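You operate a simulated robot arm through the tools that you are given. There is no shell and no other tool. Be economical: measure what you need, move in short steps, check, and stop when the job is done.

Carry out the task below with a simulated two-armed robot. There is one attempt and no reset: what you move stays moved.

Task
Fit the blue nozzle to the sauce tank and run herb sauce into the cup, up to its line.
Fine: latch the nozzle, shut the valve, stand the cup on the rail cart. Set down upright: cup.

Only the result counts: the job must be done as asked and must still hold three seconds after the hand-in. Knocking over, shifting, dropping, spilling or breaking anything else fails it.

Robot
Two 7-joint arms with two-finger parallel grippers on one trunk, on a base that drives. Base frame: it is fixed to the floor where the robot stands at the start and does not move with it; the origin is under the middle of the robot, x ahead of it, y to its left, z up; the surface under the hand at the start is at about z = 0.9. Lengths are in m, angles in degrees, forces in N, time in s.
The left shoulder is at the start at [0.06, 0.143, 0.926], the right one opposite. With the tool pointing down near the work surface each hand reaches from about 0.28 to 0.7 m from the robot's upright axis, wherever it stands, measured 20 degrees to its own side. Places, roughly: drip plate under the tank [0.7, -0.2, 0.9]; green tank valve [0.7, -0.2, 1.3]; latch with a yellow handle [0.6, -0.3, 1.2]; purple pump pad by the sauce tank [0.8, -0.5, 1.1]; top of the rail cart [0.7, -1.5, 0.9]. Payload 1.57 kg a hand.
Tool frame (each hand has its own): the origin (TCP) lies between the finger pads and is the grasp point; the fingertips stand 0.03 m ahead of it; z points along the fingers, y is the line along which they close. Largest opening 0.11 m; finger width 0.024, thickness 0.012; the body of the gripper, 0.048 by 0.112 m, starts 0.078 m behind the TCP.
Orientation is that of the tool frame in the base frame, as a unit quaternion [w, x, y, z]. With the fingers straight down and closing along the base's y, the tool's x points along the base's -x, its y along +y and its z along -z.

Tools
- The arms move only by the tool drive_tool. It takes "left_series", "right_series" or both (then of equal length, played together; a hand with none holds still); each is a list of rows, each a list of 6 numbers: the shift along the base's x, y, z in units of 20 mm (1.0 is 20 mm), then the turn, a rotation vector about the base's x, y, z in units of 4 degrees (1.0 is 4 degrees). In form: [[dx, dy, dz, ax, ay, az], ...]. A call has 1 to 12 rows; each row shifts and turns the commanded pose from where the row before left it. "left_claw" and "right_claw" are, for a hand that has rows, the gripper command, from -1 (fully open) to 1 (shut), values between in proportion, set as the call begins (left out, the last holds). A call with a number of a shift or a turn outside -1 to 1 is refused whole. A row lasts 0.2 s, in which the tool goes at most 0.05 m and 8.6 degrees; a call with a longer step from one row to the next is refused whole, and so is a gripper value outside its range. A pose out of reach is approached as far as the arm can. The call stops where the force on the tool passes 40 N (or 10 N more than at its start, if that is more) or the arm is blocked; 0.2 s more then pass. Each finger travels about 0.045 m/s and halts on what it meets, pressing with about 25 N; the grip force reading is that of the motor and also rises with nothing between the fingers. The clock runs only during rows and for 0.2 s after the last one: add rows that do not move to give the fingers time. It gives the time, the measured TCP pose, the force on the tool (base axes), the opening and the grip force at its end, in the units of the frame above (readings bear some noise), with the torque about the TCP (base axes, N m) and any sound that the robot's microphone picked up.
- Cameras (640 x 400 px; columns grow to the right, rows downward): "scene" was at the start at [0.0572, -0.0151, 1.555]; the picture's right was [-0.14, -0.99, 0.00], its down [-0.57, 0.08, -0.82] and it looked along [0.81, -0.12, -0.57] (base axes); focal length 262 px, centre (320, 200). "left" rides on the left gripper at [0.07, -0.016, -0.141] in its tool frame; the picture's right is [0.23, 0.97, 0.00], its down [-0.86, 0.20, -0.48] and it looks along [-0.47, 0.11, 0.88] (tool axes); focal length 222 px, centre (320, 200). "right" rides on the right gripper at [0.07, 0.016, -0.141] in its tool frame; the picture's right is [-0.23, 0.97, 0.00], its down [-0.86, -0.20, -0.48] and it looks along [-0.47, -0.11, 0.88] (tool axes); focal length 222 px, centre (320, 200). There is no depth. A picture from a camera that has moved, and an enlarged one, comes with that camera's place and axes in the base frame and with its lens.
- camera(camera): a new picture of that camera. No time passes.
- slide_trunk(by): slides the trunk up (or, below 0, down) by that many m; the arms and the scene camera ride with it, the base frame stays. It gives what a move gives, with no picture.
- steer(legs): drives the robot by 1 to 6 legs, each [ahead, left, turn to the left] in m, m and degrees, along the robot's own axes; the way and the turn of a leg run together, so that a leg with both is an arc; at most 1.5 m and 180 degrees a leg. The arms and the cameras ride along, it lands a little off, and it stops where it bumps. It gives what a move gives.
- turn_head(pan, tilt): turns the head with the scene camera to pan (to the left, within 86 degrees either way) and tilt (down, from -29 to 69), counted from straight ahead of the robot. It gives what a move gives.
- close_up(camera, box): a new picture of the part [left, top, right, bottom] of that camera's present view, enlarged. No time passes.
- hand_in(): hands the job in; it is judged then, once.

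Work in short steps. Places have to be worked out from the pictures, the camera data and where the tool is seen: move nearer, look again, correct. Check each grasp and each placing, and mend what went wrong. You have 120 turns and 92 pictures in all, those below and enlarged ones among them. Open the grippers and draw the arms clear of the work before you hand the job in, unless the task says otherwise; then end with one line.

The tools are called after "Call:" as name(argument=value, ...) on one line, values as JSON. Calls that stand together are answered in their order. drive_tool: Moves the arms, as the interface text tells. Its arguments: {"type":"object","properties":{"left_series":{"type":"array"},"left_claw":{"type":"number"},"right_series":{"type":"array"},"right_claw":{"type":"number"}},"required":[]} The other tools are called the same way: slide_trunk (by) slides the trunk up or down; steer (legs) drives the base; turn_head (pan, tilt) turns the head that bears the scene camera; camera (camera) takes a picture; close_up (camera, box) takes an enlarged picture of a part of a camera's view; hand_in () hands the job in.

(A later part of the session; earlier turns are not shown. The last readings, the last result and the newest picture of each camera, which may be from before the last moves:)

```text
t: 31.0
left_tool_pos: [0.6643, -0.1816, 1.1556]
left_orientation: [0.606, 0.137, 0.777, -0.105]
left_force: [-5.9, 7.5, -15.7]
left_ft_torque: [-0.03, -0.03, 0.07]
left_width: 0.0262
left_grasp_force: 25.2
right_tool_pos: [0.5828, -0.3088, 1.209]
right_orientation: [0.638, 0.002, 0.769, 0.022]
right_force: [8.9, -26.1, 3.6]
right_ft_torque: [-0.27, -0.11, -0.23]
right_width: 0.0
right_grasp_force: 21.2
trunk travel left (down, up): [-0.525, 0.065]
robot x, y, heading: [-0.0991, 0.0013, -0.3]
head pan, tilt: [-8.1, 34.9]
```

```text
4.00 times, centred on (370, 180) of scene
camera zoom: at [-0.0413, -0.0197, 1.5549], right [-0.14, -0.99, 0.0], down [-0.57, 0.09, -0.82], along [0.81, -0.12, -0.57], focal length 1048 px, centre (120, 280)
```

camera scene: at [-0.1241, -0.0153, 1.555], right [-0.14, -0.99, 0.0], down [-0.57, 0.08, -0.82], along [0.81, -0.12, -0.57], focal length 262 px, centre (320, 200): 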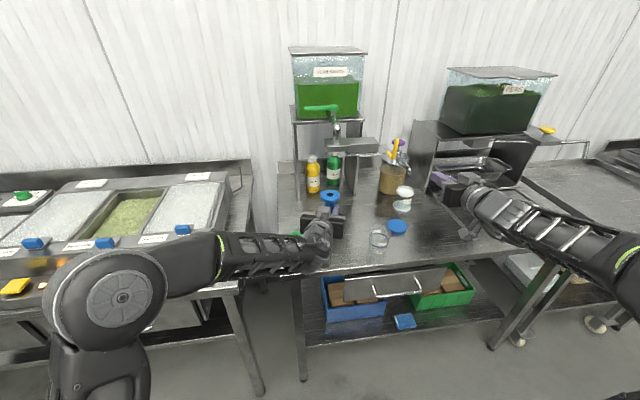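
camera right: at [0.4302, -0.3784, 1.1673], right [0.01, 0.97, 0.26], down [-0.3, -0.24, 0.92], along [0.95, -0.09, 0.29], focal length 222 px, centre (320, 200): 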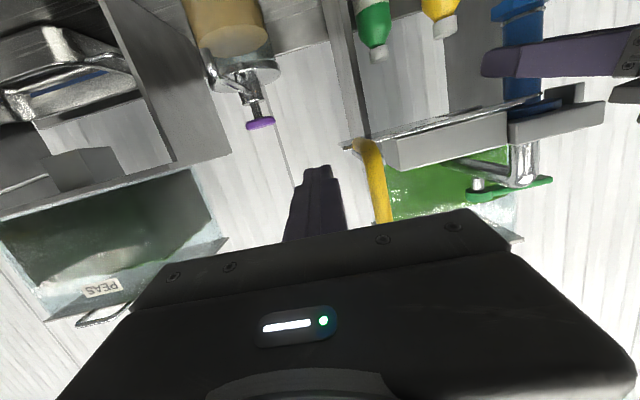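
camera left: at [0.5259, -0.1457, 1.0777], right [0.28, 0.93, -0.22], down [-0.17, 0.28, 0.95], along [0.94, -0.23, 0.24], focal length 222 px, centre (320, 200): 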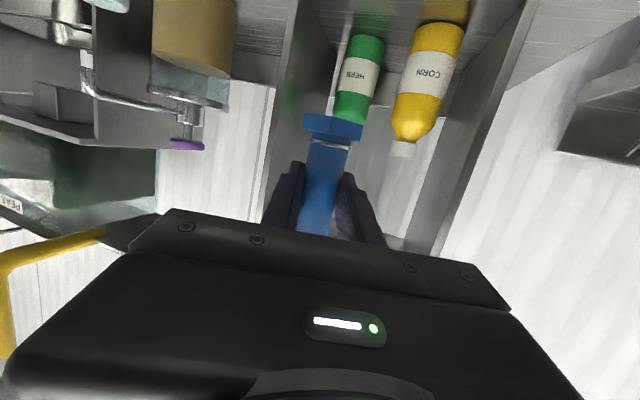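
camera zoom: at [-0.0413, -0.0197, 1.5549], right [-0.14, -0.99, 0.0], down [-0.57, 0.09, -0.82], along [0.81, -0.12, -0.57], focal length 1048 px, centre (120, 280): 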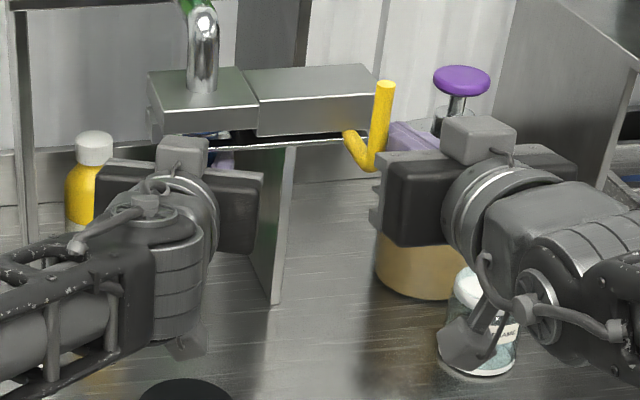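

The flange is over the fork and the slot end is close to the stem; the tip may be touching the left gripper's finger mount. I relieve the push, open the left hand and draw it back, then finish the push.

Call:
drive_tool(right_series=[[0, -0.4, 0, 0, 0, 0], [0, 0, 0, 0, 0, 0], [0, 0, 0, 0, 0, 0]], left_series=[[0, 0, -0.1, 0, 0, 0], [0, 0, 0, 0, 0, 0], [0, 0, 0, 0, 0, 0]])

Call:
drive_tool(left_series=[[0, 0, 0, 0, 0, 0], [0, 0, 0, 0, 0, 0], [0, 0, 0, 0, 0, 0], [0, 0, 0, 0, 0, 0]], left_claw=-0.1)

Call:
close_up(camera="right", box=[320, 50, 560, 200])

```text
t: 31.8
left_tool_pos: [0.6646, -0.1809, 1.1559]
left_orientation: [0.606, 0.138, 0.776, -0.108]
left_force: [0.6, -2.9, -5.3]
left_ft_torque: [0.16, 0.21, -0.04]
left_width: 0.0262
left_grasp_force: 24.6
right_tool_pos: [0.5822, -0.3097, 1.2092]
right_orientation: [0.638, -0.003, 0.77, 0.026]
right_force: [5.0, -13.0, 2.7]
right_ft_torque: [-0.12, -0.08, -0.09]
right_width: 0.0002
right_grasp_force: 21.0
trunk travel left (down, up): [-0.525, 0.065]
robot x, y, heading: [-0.1027, 0.0001, 0.1]
head pan, tilt: [-8.1, 34.9]
```

```text
t: 32.8
left_tool_pos: [0.6643, -0.1798, 1.1554]
left_orientation: [0.606, 0.137, 0.776, -0.107]
left_force: [-0.7, 0.4, 0.2]
left_ft_torque: [-0.02, 0.01, 0.01]
left_width: 0.0606
left_grasp_force: 0.0
right_tool_pos: [0.5822, -0.3088, 1.2096]
right_orientation: [0.638, -0.002, 0.77, 0.024]
right_force: [5.6, -13.3, -0.5]
right_ft_torque: [-0.15, -0.04, -0.16]
right_width: 0.0001
right_grasp_force: 21.0
trunk travel left (down, up): [-0.525, 0.065]
robot x, y, heading: [-0.1023, -0.0032, 0.1]
head pan, tilt: [-8.1, 34.9]
```

```text
2.67 times, centred on (440, 125) of right
camera zoom: at [0.4297, -0.2959, 1.1671], right [0.01, 0.97, 0.26], down [-0.3, -0.24, 0.92], along [0.95, -0.09, 0.29], focal length 592 px, centre (0, 400)
```

zoom: 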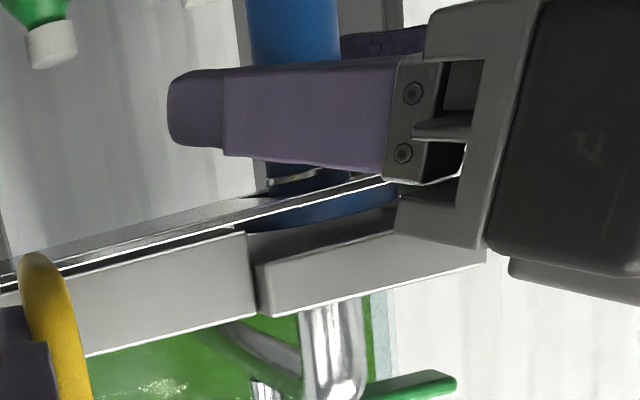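

The nozzle now rests on the fork. Withdraw the left hand.

Call:
drive_tool(left_series=[[-0.45, 0.17, -0.1, 0, 0, 0], [-0.9, 0.33, -0.1, 0, 0, 0], [-0.9, 0.33, 0, 0, 0, 0], [-0.9, 0.33, 0, 0, 0, 0], [-0.9, 0.33, 0, 0, 0, 0], [-0.9, 0.33, 0, 0, 0, 0], [-0.9, 0.33, 0, 0, 0, 0], [-0.9, 0.33, 0, 0, 0, 0]])

Call:
close_up(camera="right", box=[320, 40, 560, 190])

```text
t: 34.6
left_tool_pos: [0.5278, -0.1293, 1.1531]
left_orientation: [0.606, 0.138, 0.776, -0.107]
left_force: [0.6, -0.7, 0.4]
left_ft_torque: [0.01, 0.01, 0.01]
left_width: 0.0604
left_grasp_force: 0.1
right_tool_pos: [0.5811, -0.3091, 1.21]
right_orientation: [0.638, -0.001, 0.77, 0.023]
right_force: [1.6, -11.0, -3.3]
right_ft_torque: [-0.15, 0.03, -0.05]
right_width: 0.0
right_grasp_force: 20.9
trunk travel left (down, up): [-0.525, 0.065]
robot x, y, heading: [-0.1011, -0.0005, 0.0]
head pan, tilt: [-8.1, 34.9]
```

```text
2.67 times, centred on (440, 115) of right
camera zoom: at [0.4294, -0.2959, 1.1674], right [0.01, 0.97, 0.26], down [-0.3, -0.24, 0.92], along [0.95, -0.09, 0.29], focal length 592 px, centre (0, 427)
```

zoom: 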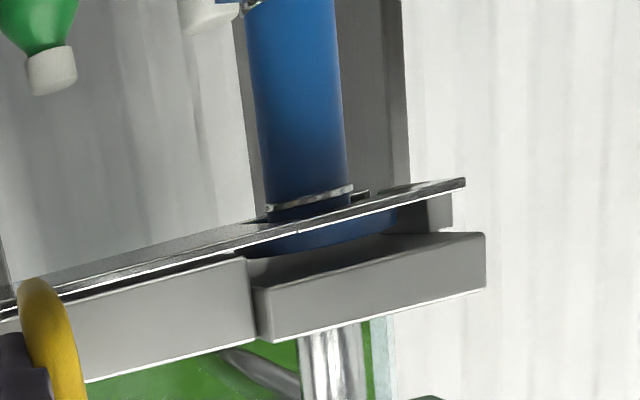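

The nozzle hangs well. Press the handle further left to see if it is at its end.

Call:
drive_tool(right_series=[[0, 0.4, 0, 0, 0, 0], [0, 0.4, 0, 0, 0, 0], [0, 0.3, 0, 0, 0, 0]])

Call:
close_up(camera="right", box=[320, 40, 560, 190])

```text
t: 35.2
left_tool_pos: [0.529, -0.1309, 1.1511]
left_orientation: [0.606, 0.139, 0.776, -0.109]
left_force: [0.3, 0.5, -0.4]
left_ft_torque: [0.0, -0.03, -0.06]
left_width: 0.0605
left_grasp_force: 0.1
right_tool_pos: [0.5802, -0.3087, 1.2085]
right_orientation: [0.638, 0.008, 0.769, 0.015]
right_force: [3.7, -14.3, -3.1]
right_ft_torque: [-0.22, -0.03, -0.15]
right_width: 0.0002
right_grasp_force: 21.5
trunk travel left (down, up): [-0.525, 0.065]
robot x, y, heading: [-0.0968, -0.0001, -0.2]
head pan, tilt: [-8.1, 34.9]
stopped in row 3 (right hand): the force on the tool passed its limit at 42 N (the readings are from after the stop); the commanded pose is now the measured one
```

```text
2.67 times, centred on (440, 115) of right
camera zoom: at [0.4287, -0.2915, 1.1677], right [0.04, 0.97, 0.26], down [-0.31, -0.23, 0.92], along [0.95, -0.11, 0.29], focal length 592 px, centre (0, 427)
```

zoom: 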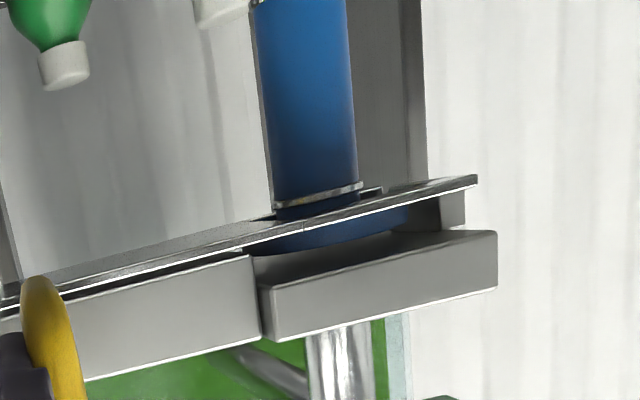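

The slide is at its end stop: latched. Withdraw the right hand rightwards, back and down in front of the table, opening it, heading for the cup.

Call:
drive_tool(right_series=[[0, -0.8, 0, 0, 0, 0], [0, -1, 0, 0, 0, 0], [0, -1, 0, 0, 0, 0], [0, -1, 0, 0, 0, 0], [-1, -0.5, 0, 0, 0, 0], [-1, 0, 0, 0, 0, 0], [-1, 0, 0, 0, 0, 0], [-1, 0, 0, 0, 0, 0], [-1, 0, 0, 0, 0, 0], [-1, 0, 0, 0, 0, 0], [-1, 0, 0, 0, 0, 0], [-1, 0, 0, 0, 0, 0]])

Call:
drive_tool(right_series=[[-1, 0, -0.5, 0, 0, 0], [-1, 0, -1, 0, 0, 0], [-0.8, 0.2, -1, 0, 0, 0], [-0.8, 0.3, -1, 0, 0, 0], [0, 0.5, -1, 0, 0, 0], [0, 0.5, -1, 0, 0, 0], [0, 0.5, -1, 0, 0, 0], [0, 0.5, -1, 0, 0, 0], [0, 0.5, -1, 0, 0, 0], [0, 0.5, -1, 0, 0, 0], [0, 0.5, -1, 0, 0, 0], [0, 0.5, -1, 0, 0, 0]], right_claw=-1)

Call:
camera(camera="right")

Call:
camera(camera="scene")

```text
t: 37.9
left_tool_pos: [0.5277, -0.1304, 1.1533]
left_orientation: [0.606, 0.138, 0.776, -0.108]
left_force: [0.0, -0.5, 0.6]
left_ft_torque: [0.0, 0.01, -0.03]
left_width: 0.0604
left_grasp_force: 0.1
right_tool_pos: [0.419, -0.3888, 1.2111]
right_orientation: [0.64, 0.005, 0.768, 0.018]
right_force: [-0.4, 0.0, -0.3]
right_ft_torque: [0.01, -0.01, 0.01]
right_width: 0.0
right_grasp_force: 21.3
trunk travel left (down, up): [-0.525, 0.065]
robot x, y, heading: [-0.0975, 0.0003, -0.3]
head pan, tilt: [-8.1, 34.9]
```

```text
t: 40.5
left_tool_pos: [0.5288, -0.1314, 1.1523]
left_orientation: [0.606, 0.138, 0.776, -0.108]
left_force: [0.7, 1.2, 0.5]
left_ft_torque: [0.01, 0.01, -0.02]
left_width: 0.0604
left_grasp_force: 0.0
right_tool_pos: [0.3889, -0.3601, 1.0325]
right_orientation: [0.639, 0.003, 0.769, 0.019]
right_force: [1.1, 0.5, -0.3]
right_ft_torque: [0.01, 0.0, -0.05]
right_width: 0.11
right_grasp_force: 0.0
right hand out of reach, approached as far as the arm can: row 5, 6, 7, 8, 9, 10, 11, 12
trunk travel left (down, up): [-0.525, 0.065]
robot x, y, heading: [-0.1008, -0.001, -0.3]
head pan, tilt: [-8.1, 34.9]
```

```text
54 pictures are left
camera right: at [0.2377, -0.3453, 0.9907], right [0.02, 0.97, 0.26], down [-0.31, -0.24, 0.92], along [0.95, -0.1, 0.29], focal length 222 px, centre (320, 200)
```

right: 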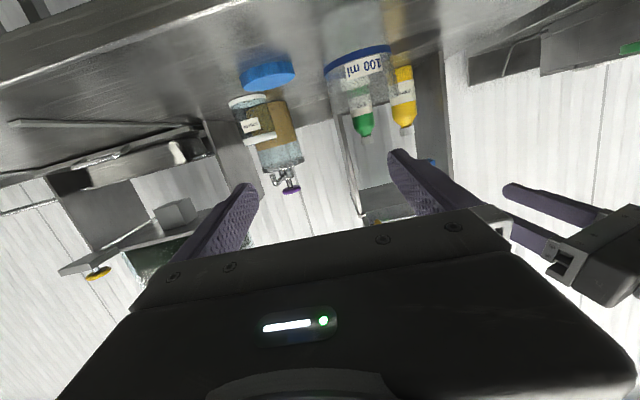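

```text
53 pictures are left
camera scene: at [-0.0437, -0.016, 1.555], right [-0.15, -0.99, 0.0], down [-0.57, 0.08, -0.82], along [0.81, -0.12, -0.57], focal length 262 px, centre (320, 200)
```

scene: 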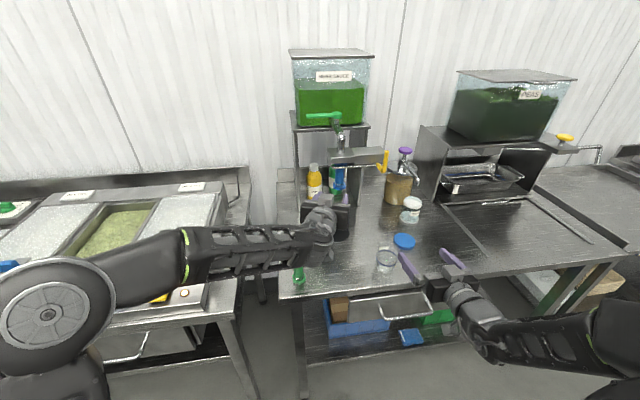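

Right arm is too folded here; back the base 0.12 m and continue.

Call:
steer(legs=[[-0.13, 0, 0]])

Call:
drive_tool(right_series=[[0, 0, 0, 0, 0, 0], [0, 0, 0, 0, 0, 0]])

```text
t: 41.7
left_tool_pos: [0.3966, -0.1305, 1.1533]
left_orientation: [0.607, 0.139, 0.775, -0.109]
left_force: [-0.7, 0.6, 0.4]
left_ft_torque: [-0.03, -0.01, 0.03]
left_width: 0.0604
left_grasp_force: 0.0
right_tool_pos: [0.2586, -0.3605, 1.0353]
right_orientation: [0.64, 0.004, 0.768, 0.019]
right_force: [-0.1, 0.5, -0.3]
right_ft_torque: [0.0, -0.01, 0.03]
right_width: 0.1099
right_grasp_force: 0.1
trunk travel left (down, up): [-0.525, 0.065]
robot x, y, heading: [-0.2275, -0.0002, -0.3]
head pan, tilt: [-8.1, 34.9]
```

```text
t: 42.3
left_tool_pos: [0.3974, -0.131, 1.1529]
left_orientation: [0.606, 0.138, 0.776, -0.108]
left_force: [0.6, -0.1, 1.3]
left_ft_torque: [0.0, 0.03, -0.02]
left_width: 0.0605
left_grasp_force: 0.0
right_tool_pos: [0.2589, -0.3602, 1.0343]
right_orientation: [0.639, 0.004, 0.769, 0.019]
right_force: [0.0, 0.6, 0.4]
right_ft_torque: [0.02, 0.01, 0.01]
right_width: 0.1098
right_grasp_force: 0.0
trunk travel left (down, up): [-0.525, 0.065]
robot x, y, heading: [-0.2293, 0.004, -0.4]
head pan, tilt: [-8.1, 34.9]
```

Command followed the measured pose. Move to (0.34,-0.31,0.95) and look at the cup.

Call:
drive_tool(right_series=[[0.6, 0.4, -0.6, 0, 0, 0], [0.6, 0.4, -0.6, 0, 0, 0], [0.6, 0.4, -0.6, 0, 0, 0], [0.6, 0.4, -0.6, 0, 0, 0], [0.6, 0.4, -0.6, 0, 0, 0], [0.6, 0.4, -0.6, 0, 0, 0], [0.4, 0.1, -0.6, 0, 0, 0]])

Call:
camera(camera="right")

```text
t: 43.9
left_tool_pos: [0.3987, -0.1305, 1.1522]
left_orientation: [0.606, 0.138, 0.776, -0.108]
left_force: [0.7, 0.5, 0.5]
left_ft_torque: [0.01, 0.0, 0.04]
left_width: 0.0607
left_grasp_force: 0.0
right_tool_pos: [0.3335, -0.3115, 0.9427]
right_orientation: [0.64, 0.004, 0.768, 0.019]
right_force: [0.4, -0.3, -0.3]
right_ft_torque: [0.0, 0.0, 0.01]
right_width: 0.1097
right_grasp_force: 0.1
right hand out of reach, approached as far as the arm can: row 1, 2
trunk travel left (down, up): [-0.525, 0.065]
robot x, y, heading: [-0.231, 0.003, -0.5]
head pan, tilt: [-8.1, 34.9]
```

```text
52 pictures are left
camera right: at [0.1813, -0.2967, 0.9003], right [0.02, 0.97, 0.26], down [-0.31, -0.24, 0.92], along [0.95, -0.1, 0.29], focal length 222 px, centre (320, 200)
```

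right: 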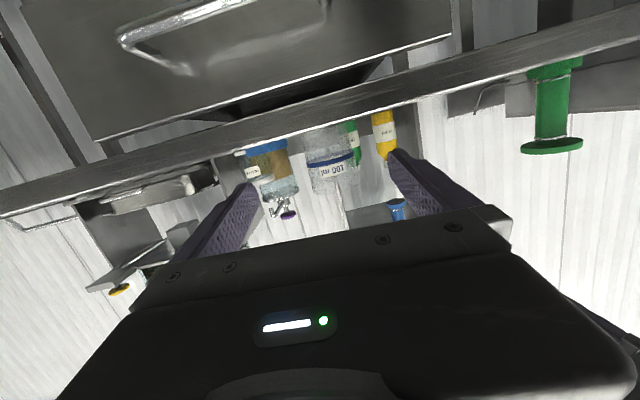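

Cup centre ≈(0.48,-0.301). Shift 10 mm left and advance.

Call:
drive_tool(right_series=[[0.9, 0.5, 0.1, 0, 0, 0], [0.9, 0, 0, 0, 0, 0], [0.9, 0, 0, 0, 0, 0], [0.9, 0, 0, 0, 0, 0], [0.9, 0, 0, 0, 0, 0], [0.9, 0, 0, 0, 0, 0], [0.9, 0, 0, 0, 0, 0], [0.6, 0, 0, 0, 0, 0]])

Call:
camera(camera="right")

Call:
close_up(camera="scene", box=[280, 130, 480, 280])

```text
t: 45.7
left_tool_pos: [0.3989, -0.1305, 1.1515]
left_orientation: [0.606, 0.138, 0.776, -0.108]
left_force: [-0.6, -0.3, -1.4]
left_ft_torque: [0.0, 0.0, -0.01]
left_width: 0.0605
left_grasp_force: 0.0
right_tool_pos: [0.4704, -0.3016, 0.9453]
right_orientation: [0.639, 0.004, 0.769, 0.019]
right_force: [0.5, -0.5, -0.7]
right_ft_torque: [0.05, -0.01, 0.02]
right_width: 0.1101
right_grasp_force: 0.0
trunk travel left (down, up): [-0.525, 0.065]
robot x, y, heading: [-0.2303, -0.002, -0.4]
head pan, tilt: [-8.1, 34.9]
```

```text
51 pictures are left
camera right: at [0.3196, -0.2862, 0.9029], right [0.02, 0.97, 0.26], down [-0.31, -0.24, 0.92], along [0.95, -0.1, 0.29], focal length 222 px, centre (320, 200)
```

right: 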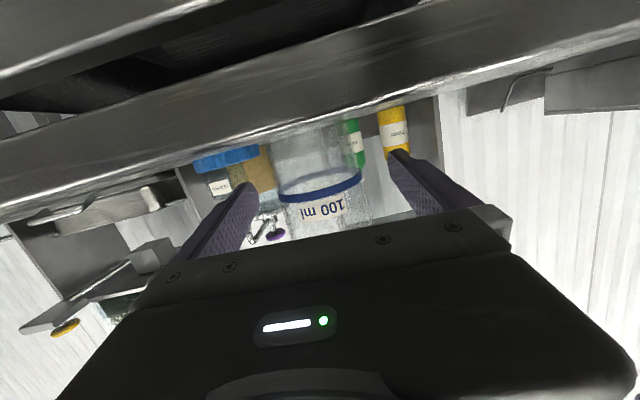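

```text
2.67 times, centred on (380, 205) of scene
camera zoom: at [-0.1733, -0.0154, 1.555], right [-0.15, -0.99, 0.0], down [-0.57, 0.08, -0.82], along [0.81, -0.12, -0.57], focal length 699 px, centre (160, 187)
```

zoom: 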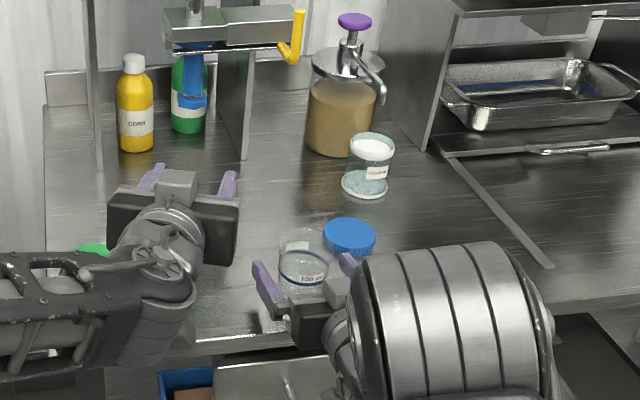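

Cup centre is ~9 mm ahead of the TCP. Advance and close.

Call:
drive_tool(right_series=[[0.45, 0, 0, 0, 0, 0], [0, 0, 0, 0, 0, 0]])

Call:
drive_tool(right_series=[[0, 0, 0, 0, 0, 0], [0, 0, 0, 0, 0, 0], [0, 0, 0, 0, 0, 0], [0, 0, 0, 0, 0, 0]], right_claw=1)

```text
t: 46.3
left_tool_pos: [0.3979, -0.1299, 1.1525]
left_orientation: [0.606, 0.138, 0.776, -0.109]
left_force: [0.0, 0.0, -0.3]
left_ft_torque: [0.0, 0.03, -0.02]
left_width: 0.0605
left_grasp_force: 0.0
right_tool_pos: [0.4786, -0.3018, 0.9442]
right_orientation: [0.639, 0.004, 0.769, 0.019]
right_force: [-1.2, 0.1, 0.2]
right_ft_torque: [0.02, 0.01, -0.01]
right_width: 0.1101
right_grasp_force: 0.2
trunk travel left (down, up): [-0.525, 0.065]
robot x, y, heading: [-0.2353, 0.0024, -0.4]
head pan, tilt: [-8.1, 34.9]
```

```text
t: 47.3
left_tool_pos: [0.3984, -0.1299, 1.1525]
left_orientation: [0.606, 0.138, 0.776, -0.108]
left_force: [-0.8, -0.4, 0.1]
left_ft_torque: [0.02, -0.03, 0.01]
left_width: 0.0606
left_grasp_force: 0.1
right_tool_pos: [0.479, -0.3015, 0.9444]
right_orientation: [0.639, 0.004, 0.769, 0.019]
right_force: [-0.6, -0.3, 0.2]
right_ft_torque: [0.02, 0.01, -0.01]
right_width: 0.0655
right_grasp_force: 24.8
trunk travel left (down, up): [-0.525, 0.065]
robot x, y, heading: [-0.2336, 0.0003, -0.5]
head pan, tilt: [-8.1, 34.9]
```

Cup gripped. Lift 20 mm; at the same time move the left hand left/up and yaw it toward 45° for the valve lever (pivot ≈(0.737,-0.186,1.31), end ≈(0.73,-0.094)).

Call:
drive_tool(right_series=[[0, 0, 0.5, 0, 0, 0], [0, 0, 0.5, 0, 0, 0], [0, 0, 0, 0, 0, 0], [0, 0, 0, 0, 0, 0], [0, 0, 0, 0, 0, 0], [0, 0, 0, 0, 0, 0], [0, 0, 0, 0, 0, 0], [0, 0, 0, 0, 0, 0]], left_series=[[0, 0.8, 1, 0, 0, 0], [0, 0.8, 1, 0, 0, 0], [0, 0.8, 1, 0, 0, -1], [0, 0.8, 1, 0, 0, -1], [0, 0.8, 1, 0, 0, -1], [0, 0.8, 1, 0, 0, -1], [0, 0.8, 1, 0, 0, -1], [0, 0.5, 1, 0, 0, -1]])

Call:
steer(legs=[[0.13, 0, 0]])

Call:
camera(camera="scene")

```text
t: 49.1
left_tool_pos: [0.3996, -0.0128, 1.305]
left_orientation: [0.57, 0.296, 0.73, -0.233]
left_force: [0.2, 0.2, 0.1]
left_ft_torque: [-0.01, 0.02, -0.04]
left_width: 0.0607
left_grasp_force: 0.0
left hand out of reach, approached as far as the arm can: row 6
right_tool_pos: [0.4793, -0.302, 0.9648]
right_orientation: [0.638, 0.004, 0.77, 0.019]
right_force: [-0.9, -0.2, -0.5]
right_ft_torque: [0.01, -0.03, -0.01]
right_width: 0.0652
right_grasp_force: 25.0
trunk travel left (down, up): [-0.525, 0.065]
robot x, y, heading: [-0.2287, 0.0028, -0.2]
head pan, tilt: [-8.1, 34.9]
```

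```text
t: 50.4
left_tool_pos: [0.5294, -0.0142, 1.3044]
left_orientation: [0.57, 0.296, 0.73, -0.232]
left_force: [0.1, -0.3, -0.5]
left_ft_torque: [0.02, 0.01, -0.01]
left_width: 0.0608
left_grasp_force: 0.0
right_tool_pos: [0.6094, -0.3027, 0.966]
right_orientation: [0.639, 0.003, 0.769, 0.02]
right_force: [-1.2, -0.6, 3.4]
right_ft_torque: [0.03, 0.71, 0.12]
right_width: 0.0656
right_grasp_force: 25.2
trunk travel left (down, up): [-0.525, 0.065]
robot x, y, heading: [-0.1042, -0.0025, -0.3]
head pan, tilt: [-8.1, 34.9]
```

```text
49 pictures are left
camera scene: at [-0.0439, -0.0154, 1.555], right [-0.15, -0.99, 0.0], down [-0.57, 0.08, -0.82], along [0.81, -0.12, -0.57], focal length 262 px, centre (320, 200)
```

scene: 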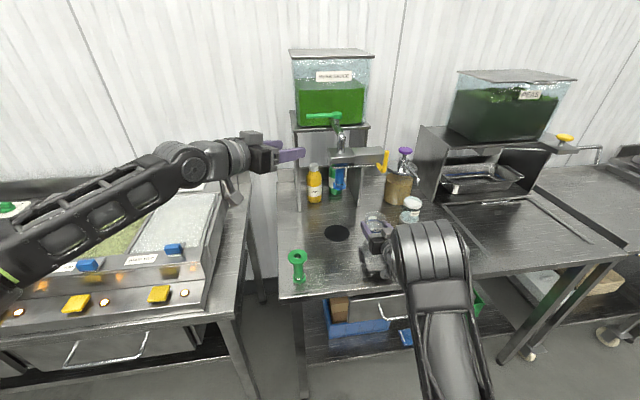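

A small torque (0.7 Nm) shows on the right hand; I look closer before moving.

Call:
close_up(camera="scene", box=[300, 180, 460, 300])

Call:
camera(camera="right")

```text
3.33 times, centred on (380, 240) of scene
camera zoom: at [-0.0439, -0.0154, 1.555], right [-0.15, -0.99, 0.0], down [-0.57, 0.08, -0.82], along [0.81, -0.12, -0.57], focal length 873 px, centre (120, 67)
```

zoom: 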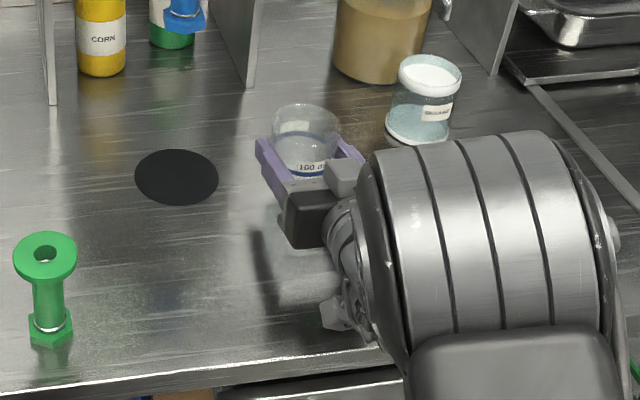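

```text
47 pictures are left
camera right: at [0.4571, -0.2868, 0.9227], right [0.02, 0.97, 0.26], down [-0.31, -0.24, 0.92], along [0.95, -0.1, 0.29], focal length 222 px, centre (320, 200)
```

right: 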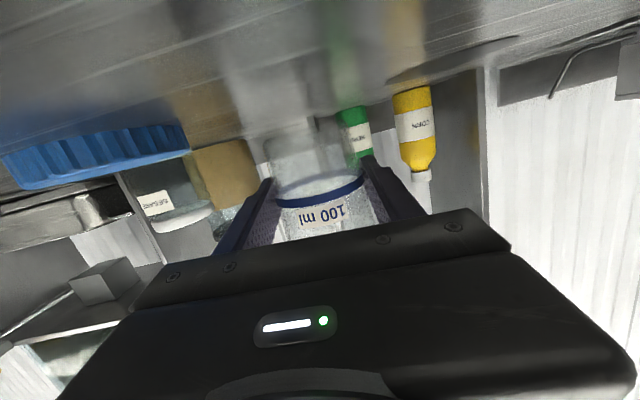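

The wrist camera under the hand rubs the table (it sits at z≈0.92). I raise the cup, go back to the original spot to set it down and regrasp with a steeper hand.

Call:
drive_tool(right_series=[[0, 0, 0.5, 0, 0, 0], [0, 0, 0.5, 0, 0, 0], [0, 0, 0.5, 0, 0, 0]])

Call:
steer(legs=[[-0.13, 0, 0]])

Call:
close_up(camera="scene", box=[280, 130, 480, 280])

```text
t: 51.2
left_tool_pos: [0.5301, -0.0138, 1.3043]
left_orientation: [0.57, 0.296, 0.73, -0.232]
left_force: [0.1, -0.4, 0.1]
left_ft_torque: [0.03, 0.01, 0.01]
left_width: 0.0606
left_grasp_force: 0.0
right_tool_pos: [0.6084, -0.3023, 0.9962]
right_orientation: [0.638, 0.003, 0.77, 0.019]
right_force: [0.0, 0.2, -0.4]
right_ft_torque: [-0.01, 0.0, 0.0]
right_width: 0.0654
right_grasp_force: 24.8
trunk travel left (down, up): [-0.525, 0.065]
robot x, y, heading: [-0.0996, -0.0004, -0.5]
head pan, tilt: [-8.1, 34.9]
```

```text
t: 52.5
left_tool_pos: [0.3967, -0.0127, 1.3053]
left_orientation: [0.571, 0.297, 0.729, -0.232]
left_force: [-0.4, -0.2, 0.1]
left_ft_torque: [0.01, -0.01, 0.06]
left_width: 0.0604
left_grasp_force: 0.1
right_tool_pos: [0.4769, -0.3013, 0.996]
right_orientation: [0.64, 0.004, 0.768, 0.019]
right_force: [-1.2, 0.3, -0.5]
right_ft_torque: [0.01, 0.02, 0.0]
right_width: 0.0655
right_grasp_force: 24.8
trunk travel left (down, up): [-0.525, 0.065]
robot x, y, heading: [-0.2353, 0.0019, -0.3]
head pan, tilt: [-8.1, 34.9]
```

```text
2.67 times, centred on (380, 205) of scene
camera zoom: at [-0.1764, -0.0153, 1.5551], right [-0.15, -0.99, 0.0], down [-0.56, 0.08, -0.82], along [0.81, -0.12, -0.57], focal length 699 px, centre (160, 187)
```

zoom: 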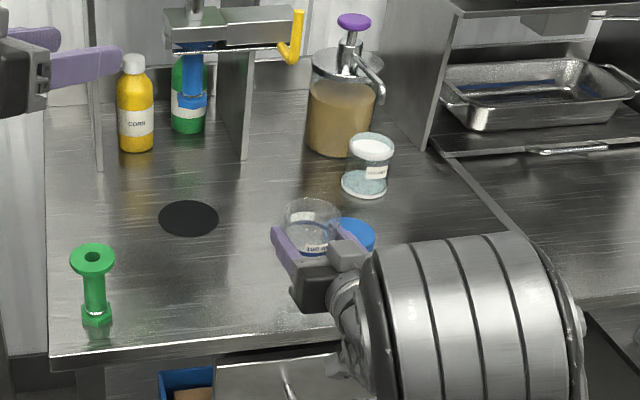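

Nothing was shifted. Lower the cup back onto the table.

Call:
drive_tool(right_series=[[0, 0, -1, 0, 0, 0], [0, 0, -1, 0, 0, 0], [0, 0, -0.4, 0, 0, 0], [0, 0, -0.2, 0, 0, 0], [0, 0, 0, 0, 0, 0]])

```text
t: 53.7
left_tool_pos: [0.3983, -0.0128, 1.306]
left_orientation: [0.57, 0.297, 0.73, -0.232]
left_force: [0.3, 0.0, 0.2]
left_ft_torque: [-0.01, -0.01, 0.01]
left_width: 0.0607
left_grasp_force: 0.0
right_tool_pos: [0.4782, -0.3023, 0.9452]
right_orientation: [0.64, 0.004, 0.768, 0.019]
right_force: [1.6, -1.3, 7.5]
right_ft_torque: [-0.15, 0.04, 0.01]
right_width: 0.0652
right_grasp_force: 25.2
trunk travel left (down, up): [-0.525, 0.065]
robot x, y, heading: [-0.232, -0.0003, -0.3]
head pan, tilt: [-8.1, 34.9]
```

Cup stands on the table. Open, pitch the hand down by ~26° about the TCP, and regrasp.

Call:
drive_tool(right_series=[[0, 0, 0, 0, 0, 0], [0, 0, 0, 0, 0, 0], [0, 0, 0, 0, 0, 0], [0, 0, 0, 0, 1, 0], [0, 0, 0.1, 0, 1, 0], [0, 0, 0.1, 0, 1, 0], [0, 0, 0.1, 0, 1, 0], [0, 0, 0, 0, 1, 0], [0, 0, 0, 0, 1, 0], [0, 0, 0, 0, 0.7, 0], [0, 0, 0, 0, 0, 0]], right_claw=-1)

Call:
drive_tool(right_series=[[0, 0, 0, 0, 0, 0], [0, 0, 0, 0, 0, 0], [0, 0, 0, 0, 0, 0], [0, 0, 0, 0, 0, 0], [0, 0, 0, 0, 0, 0]], right_claw=1)

Call:
close_up(camera="scene", box=[320, 180, 440, 270])

Call:
camera(camera="right")

```text
t: 56.1
left_tool_pos: [0.397, -0.0132, 1.3056]
left_orientation: [0.57, 0.296, 0.73, -0.232]
left_force: [0.6, 0.3, -0.1]
left_ft_torque: [-0.01, -0.02, -0.02]
left_width: 0.0605
left_grasp_force: 0.0
right_tool_pos: [0.4776, -0.303, 0.9485]
right_orientation: [0.443, 0.008, 0.896, 0.018]
right_force: [0.3, -0.1, -0.2]
right_ft_torque: [-0.01, -0.01, 0.01]
right_width: 0.11
right_grasp_force: 0.1
trunk travel left (down, up): [-0.525, 0.065]
robot x, y, heading: [-0.2293, 0.0008, 0.1]
head pan, tilt: [-8.1, 34.9]
```

```text
t: 57.3
left_tool_pos: [0.3988, -0.0129, 1.3051]
left_orientation: [0.57, 0.297, 0.73, -0.232]
left_force: [-0.1, 0.2, 0.0]
left_ft_torque: [0.02, 0.02, 0.01]
left_width: 0.0605
left_grasp_force: 0.1
right_tool_pos: [0.4782, -0.3028, 0.9492]
right_orientation: [0.443, 0.007, 0.896, 0.018]
right_force: [-0.2, 0.1, 1.3]
right_ft_torque: [0.01, -0.03, 0.02]
right_width: 0.0658
right_grasp_force: 24.8
trunk travel left (down, up): [-0.525, 0.065]
robot x, y, heading: [-0.2319, -0.0043, -0.2]
head pan, tilt: [-8.1, 34.9]
```

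```text
4.44 times, centred on (380, 225) of scene
camera zoom: at [-0.1746, -0.0154, 1.555], right [-0.15, -0.99, 0.0], down [-0.57, 0.08, -0.82], along [0.81, -0.12, -0.57], focal length 1164 px, centre (53, 89)
```

zoom: 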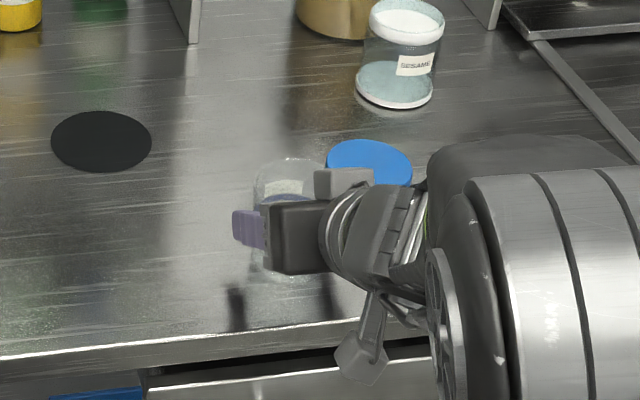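

```text
44 pictures are left
camera right: at [0.3236, -0.2868, 0.9795], right [0.14, 0.97, 0.22], down [0.14, -0.24, 0.96], along [0.98, -0.1, -0.17], focal length 222 px, centre (320, 200)
```

right: 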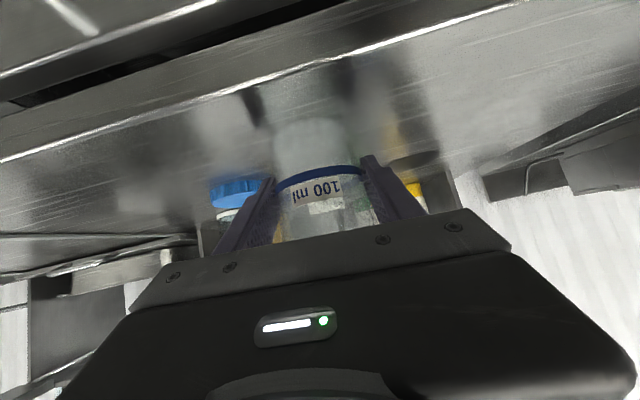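

Good grip at 37° pitch. Lift 40 mm and drive ahead 0.14 m.

Call:
drive_tool(right_series=[[0, 0, 0.5, 0, 0, 0], [0, 0, 0.8, 0, 0, 0], [0, 0, 0.8, 0, 0, 0]])

Call:
steer(legs=[[0.14, 0, 0]])

Call:
camera(camera="scene")

```text
t: 58.1
left_tool_pos: [0.3996, -0.0129, 1.3042]
left_orientation: [0.57, 0.297, 0.73, -0.232]
left_force: [0.3, -0.3, 0.2]
left_ft_torque: [0.0, 0.01, -0.01]
left_width: 0.0604
left_grasp_force: 0.1
right_tool_pos: [0.4791, -0.3035, 0.9905]
right_orientation: [0.444, 0.008, 0.896, 0.017]
right_force: [0.0, 0.5, -0.9]
right_ft_torque: [0.0, 0.0, -0.04]
right_width: 0.0657
right_grasp_force: 25.0
trunk travel left (down, up): [-0.525, 0.065]
robot x, y, heading: [-0.2342, -0.0007, -0.3]
head pan, tilt: [-8.1, 34.9]
```

```text
t: 59.4
left_tool_pos: [0.5411, -0.0149, 1.3041]
left_orientation: [0.57, 0.297, 0.729, -0.234]
left_force: [-0.3, -0.5, -0.4]
left_ft_torque: [-0.02, 0.05, -0.08]
left_width: 0.0605
left_grasp_force: 0.0
right_tool_pos: [0.6213, -0.3031, 0.9891]
right_orientation: [0.443, 0.008, 0.896, 0.017]
right_force: [0.0, -0.5, -0.5]
right_ft_torque: [0.05, 0.02, 0.03]
right_width: 0.0658
right_grasp_force: 24.6
trunk travel left (down, up): [-0.525, 0.065]
robot x, y, heading: [-0.0882, -0.0014, -0.3]
head pan, tilt: [-8.1, 34.9]
```

```text
43 pictures are left
camera scene: at [-0.0316, -0.0161, 1.5549], right [-0.15, -0.99, 0.0], down [-0.57, 0.08, -0.82], along [0.81, -0.12, -0.57], focal length 262 px, centre (320, 200)
```

scene: 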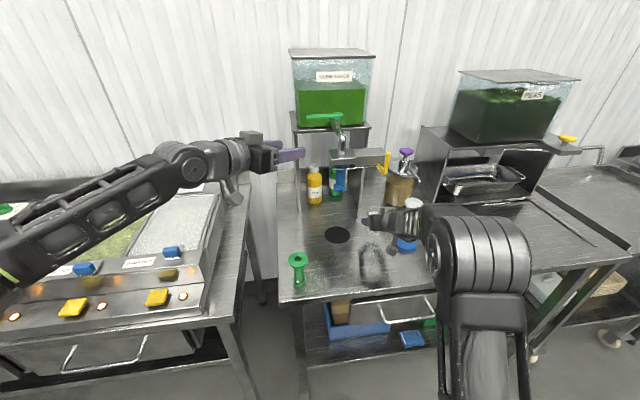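

Move the cup under the nozzle.

Call:
drive_tool(right_series=[[0.32, 0.86, 0, 0, 0, 0], [0.32, 0.86, 0, 0, 0, 0], [0.32, 0.86, 0, 0, 0, 0], [0.32, 0.86, 0, 0, 0, 0], [0.32, 0.86, 0, 0, 0, 0], [0.32, 0.86, 0, 0, 0, 0], [0.32, 0.86, 0, 0, 0, 0], [0, 0, 0, 0, 0, 0]])

Call:
close_up(camera="scene", box=[280, 130, 440, 260])

Call:
camera(camera="right")

```text
t: 61.2
left_tool_pos: [0.5393, -0.0148, 1.3048]
left_orientation: [0.57, 0.297, 0.73, -0.232]
left_force: [0.1, -0.4, 0.2]
left_ft_torque: [0.0, 0.03, 0.01]
left_width: 0.0602
left_grasp_force: 0.1
right_tool_pos: [0.6651, -0.1819, 0.9913]
right_orientation: [0.443, 0.009, 0.896, 0.017]
right_force: [-0.1, -0.2, -0.3]
right_ft_torque: [0.0, 0.04, 0.02]
right_width: 0.0659
right_grasp_force: 24.9
trunk travel left (down, up): [-0.525, 0.065]
robot x, y, heading: [-0.0934, -0.0001, -0.4]
head pan, tilt: [-8.1, 34.9]
```

```text
3.08 times, centred on (360, 195) of scene
camera zoom: at [-0.0335, -0.0163, 1.555], right [-0.15, -0.99, 0.0], down [-0.57, 0.08, -0.82], along [0.81, -0.12, -0.57], focal length 806 px, centre (197, 215)
```

zoom: 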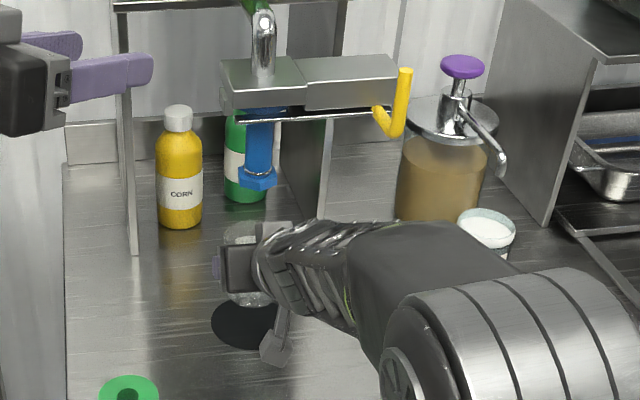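

```text
41 pictures are left
camera right: at [0.5099, -0.1678, 1.0211], right [0.14, 0.97, 0.22], down [0.14, -0.24, 0.96], along [0.98, -0.1, -0.17], focal length 222 px, centre (320, 200)
```

right: 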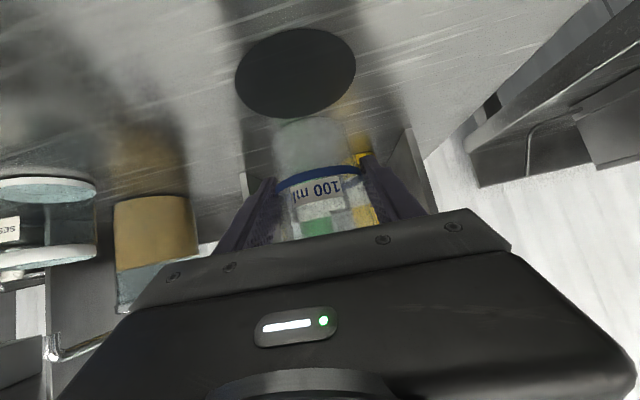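

The cup is above the black drip disc (centre ≈(0.66,-0.183)), under the nozzle. Lower until contact.

Call:
drive_tool(right_series=[[0, 0, -0.7, 0, 0, 0], [0, 0, -0.7, 0, 0, 0], [0, 0, -0.4, 0, 0, 0], [0, 0, -0.15, 0, 0, 0], [0, 0, -0.1, 0, 0, 0]])

```text
t: 62.4
left_tool_pos: [0.5392, -0.0134, 1.3047]
left_orientation: [0.569, 0.297, 0.73, -0.232]
left_force: [0.5, 0.0, 1.1]
left_ft_torque: [0.06, -0.05, 0.04]
left_width: 0.0605
left_grasp_force: 0.1
right_tool_pos: [0.6639, -0.1833, 0.9488]
right_orientation: [0.443, 0.008, 0.896, 0.017]
right_force: [0.8, -0.4, -1.1]
right_ft_torque: [-0.03, -0.01, 0.0]
right_width: 0.0658
right_grasp_force: 25.0
trunk travel left (down, up): [-0.525, 0.065]
robot x, y, heading: [-0.0939, -0.0007, -0.3]
head pan, tilt: [-8.1, 34.9]
```

Call:
drive_tool(right_series=[[0, 0, -0.1, 0, 0, 0], [0, 0, -0.1, 0, 0, 0], [0, 0, 0, 0, 0, 0]])

```text
t: 63.2
left_tool_pos: [0.5373, -0.0138, 1.3048]
left_orientation: [0.571, 0.297, 0.729, -0.233]
left_force: [-0.1, 0.1, -1.0]
left_ft_torque: [0.06, -0.01, 0.03]
left_width: 0.0605
left_grasp_force: 0.1
right_tool_pos: [0.6637, -0.1828, 0.9485]
right_orientation: [0.446, 0.009, 0.895, 0.017]
right_force: [-0.3, -0.7, 13.5]
right_ft_torque: [-0.04, 0.01, 0.02]
right_width: 0.0658
right_grasp_force: 25.1
trunk travel left (down, up): [-0.525, 0.065]
robot x, y, heading: [-0.0896, -0.0035, -0.1]
head pan, tilt: [-8.1, 34.9]
```

Contact (13 N). Relieve and open the fingers around the cup, leaving the hand there to watch the level.

Call:
drive_tool(right_series=[[0, 0, 0.15, 0, 0, 0], [0, 0, 0, 0, 0, 0], [0, 0, 0, 0, 0, 0], [0, 0, 0, 0, 0, 0]], right_claw=-0.6)

Call:
close_up(camera="right", box=[200, 50, 440, 220])

Call:
close_up(camera="scene", box=[230, 80, 420, 240])

```text
t: 64.2
left_tool_pos: [0.5396, -0.013, 1.3044]
left_orientation: [0.57, 0.297, 0.73, -0.232]
left_force: [-0.1, -0.4, -0.3]
left_ft_torque: [0.04, 0.01, -0.02]
left_width: 0.0602
left_grasp_force: 0.1
right_tool_pos: [0.6645, -0.1832, 0.9478]
right_orientation: [0.444, 0.009, 0.896, 0.017]
right_force: [-0.2, -0.5, 0.4]
right_ft_torque: [-0.01, 0.01, 0.04]
right_width: 0.0878
right_grasp_force: 0.1
trunk travel left (down, up): [-0.525, 0.065]
robot x, y, heading: [-0.0946, 0.0003, -0.3]
head pan, tilt: [-8.1, 34.9]
```

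```text
2.35 times, centred on (320, 135) of right
camera zoom: at [0.5096, -0.1678, 0.9795], right [0.14, 0.97, 0.22], down [0.14, -0.24, 0.96], along [0.98, -0.1, -0.17], focal length 523 px, centre (320, 353)
```

zoom: 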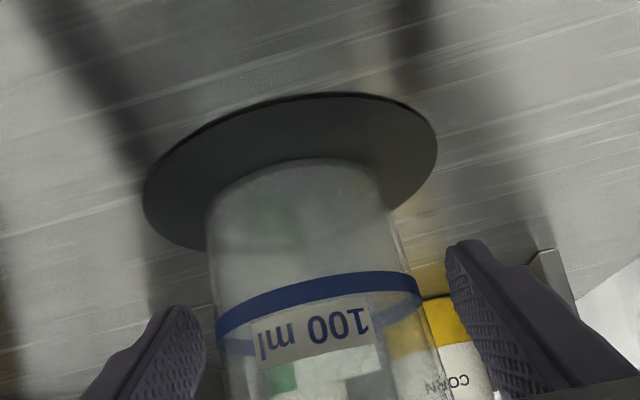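

```text
2.50 times, centred on (325, 160) of scene
camera zoom: at [-0.0334, -0.0161, 1.555], right [-0.15, -0.99, 0.0], down [-0.57, 0.08, -0.82], along [0.81, -0.12, -0.57], focal length 655 px, centre (308, 300)
```

zoom: 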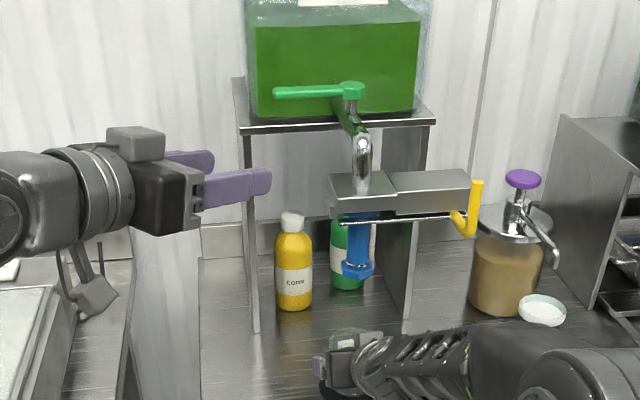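

Cup stands on the disc, line well visible. Now the valve: move the left hand (opening 0.08, yaw -45°) to a pre-position left of the lever's end.

Call:
drive_tool(left_series=[[0.8, -0.1, 0.1, 0, 0, 0], [0.8, -0.1, 0.1, 0, 0, 0], [0.8, -0.1, 0.1, 0, 0, 0], [0.8, -0.15, 0.1, 0, 0, 0], [0.8, -0.15, 0.1, 0, 0, 0], [0.8, -0.15, 0.1, 0, 0, 0], [0.8, -0.1, 0, 0, 0, 0], [0, 0, 0, 0, 0, 0]], left_claw=-0.45)

Call:
camera(camera="left")

Call:
close_up(camera="scene", box=[260, 80, 400, 180])

```text
t: 66.0
left_tool_pos: [0.6517, -0.0305, 1.3166]
left_orientation: [0.571, 0.296, 0.729, -0.232]
left_force: [0.0, -1.0, -1.1]
left_ft_torque: [0.04, -0.04, -0.01]
left_width: 0.0797
left_grasp_force: 0.0
right_tool_pos: [0.6633, -0.184, 0.9488]
right_orientation: [0.444, 0.009, 0.896, 0.016]
right_force: [-0.1, 0.4, 0.0]
right_ft_torque: [0.01, -0.01, -0.01]
right_width: 0.088
right_grasp_force: 0.0
trunk travel left (down, up): [-0.525, 0.065]
robot x, y, heading: [-0.091, 0.0006, -0.2]
head pan, tilt: [-8.1, 34.9]
```

```text
38 pictures are left
camera left: at [0.5301, 0.0655, 1.2837], right [0.64, 0.74, -0.22], down [-0.04, 0.32, 0.95], along [0.77, -0.6, 0.24], focal length 222 px, centre (320, 200)
```

left: 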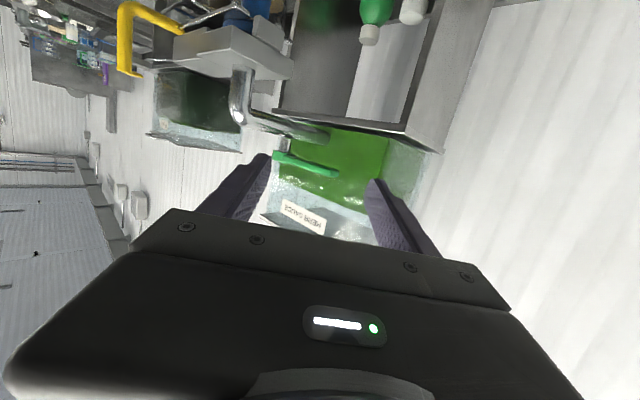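

```text
4.00 times, centred on (330, 130) of scene
camera zoom: at [-0.0338, -0.0159, 1.555], right [-0.15, -0.99, 0.0], down [-0.57, 0.08, -0.82], along [0.81, -0.12, -0.57], focal length 1048 px, centre (280, 480)
```

zoom: 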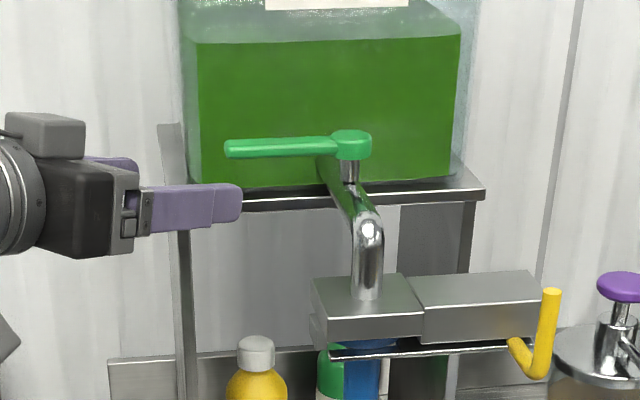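

Lever end lies between the fingers' lines. Advance diagonally 0.1 m to straddle it.

Call:
drive_tool(left_series=[[0.7, -0.7, 0, 0, 0, 0], [0.7, -0.7, 0, 0, 0, 0], [0.7, -0.7, 0, 0, 0, 0], [0.7, -0.7, 0, 0, 0, 0], [0.7, -0.7, 0, 0, 0, 0], [0, 0, 0, 0, 0, 0]])

Call:
camera(camera="left")

Call:
close_up(camera="scene", box=[260, 80, 400, 180])

```text
t: 67.4
left_tool_pos: [0.7033, -0.0931, 1.3032]
left_orientation: [0.57, 0.297, 0.73, -0.232]
left_force: [0.2, 0.1, 0.3]
left_ft_torque: [0.0, 0.01, -0.01]
left_width: 0.0794
left_grasp_force: 0.1
left hand out of reach, approached as far as the arm can: row 4, 5
right_tool_pos: [0.6633, -0.1836, 0.9488]
right_orientation: [0.444, 0.008, 0.896, 0.017]
right_force: [-0.2, -0.2, -1.1]
right_ft_torque: [0.02, 0.01, -0.01]
right_width: 0.0879
right_grasp_force: 0.1
trunk travel left (down, up): [-0.525, 0.065]
robot x, y, heading: [-0.0936, -0.0009, -0.5]
head pan, tilt: [-8.1, 34.9]
```

```text
36 pictures are left
camera left: at [0.5814, 0.0036, 1.27], right [0.64, 0.74, -0.22], down [-0.04, 0.32, 0.95], along [0.77, -0.6, 0.24], focal length 222 px, centre (320, 200)
```

left: 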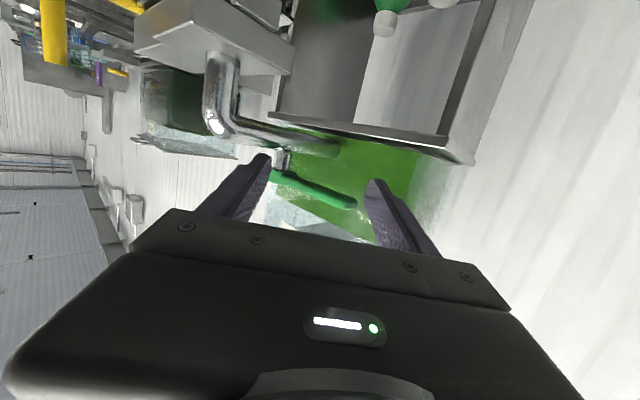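

```text
4.00 times, centred on (330, 130) of scene
camera zoom: at [-0.0335, -0.0159, 1.555], right [-0.15, -0.99, 0.0], down [-0.57, 0.08, -0.82], along [0.81, -0.12, -0.57], focal length 1048 px, centre (280, 480)
```

zoom: 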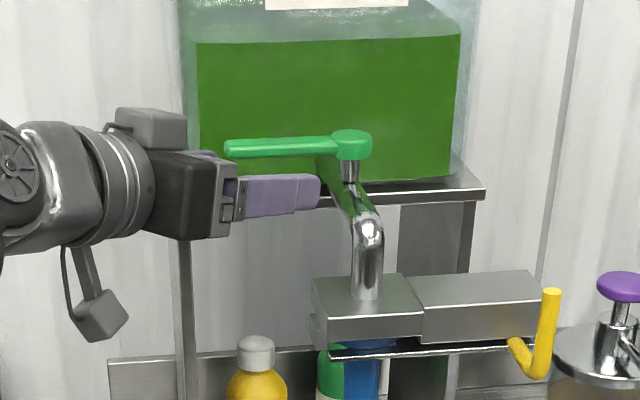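

The arm is at its reach limit. I back the left hand off a bit, then raise the trunk 0.06 m (the open right fingers just rise beside the cup).

Call:
drive_tool(left_series=[[-0.8, 0.8, 0, 0, 0, 0], [-0.8, 0.8, 0, 0, 0, 0], [-0.5, 0.5, 0, 0, 0, 0]])

Call:
slide_trunk(by=0.06)

Call:
close_up(camera="right", box=[200, 50, 440, 220])

```text
t: 68.2
left_tool_pos: [0.6589, -0.0492, 1.3038]
left_orientation: [0.57, 0.296, 0.73, -0.233]
left_force: [0.0, 0.2, 0.1]
left_ft_torque: [0.02, 0.01, 0.03]
left_width: 0.0797
left_grasp_force: 0.1
right_tool_pos: [0.6636, -0.183, 0.9492]
right_orientation: [0.444, 0.009, 0.896, 0.017]
right_force: [-0.5, -0.4, -0.8]
right_ft_torque: [-0.01, 0.01, 0.02]
right_width: 0.0881
right_grasp_force: 0.1
trunk travel left (down, up): [-0.525, 0.065]
robot x, y, heading: [-0.0911, -0.0044, -0.3]
head pan, tilt: [-8.1, 34.9]
```

```text
t: 69.2
left_tool_pos: [0.6595, -0.0497, 1.3634]
left_orientation: [0.57, 0.297, 0.73, -0.233]
left_force: [0.8, -0.9, 0.4]
left_ft_torque: [0.0, 0.03, -0.02]
left_width: 0.08
left_grasp_force: 0.0
right_tool_pos: [0.6645, -0.1839, 1.0077]
right_orientation: [0.443, 0.009, 0.896, 0.017]
right_force: [0.8, 0.2, -0.3]
right_ft_torque: [-0.01, -0.01, -0.03]
right_width: 0.0881
right_grasp_force: 0.0
trunk travel left (down, up): [-0.585, 0.005]
robot x, y, heading: [-0.093, -0.0012, -0.4]
head pan, tilt: [-8.1, 34.9]
```

```text
2.35 times, centred on (320, 135) of right
camera zoom: at [0.5097, -0.1678, 1.0393], right [0.14, 0.97, 0.22], down [0.14, -0.24, 0.96], along [0.98, -0.1, -0.17], focal length 523 px, centre (320, 353)
```

zoom: 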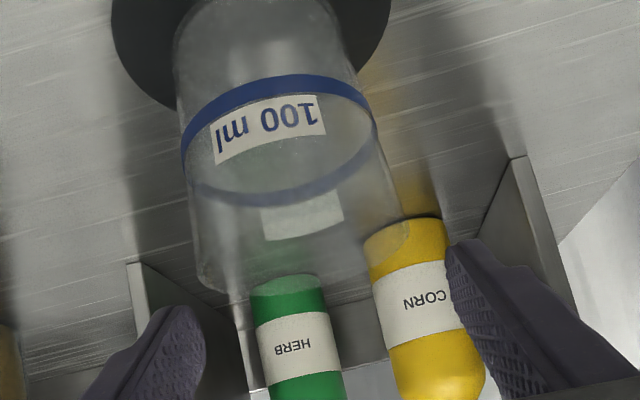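

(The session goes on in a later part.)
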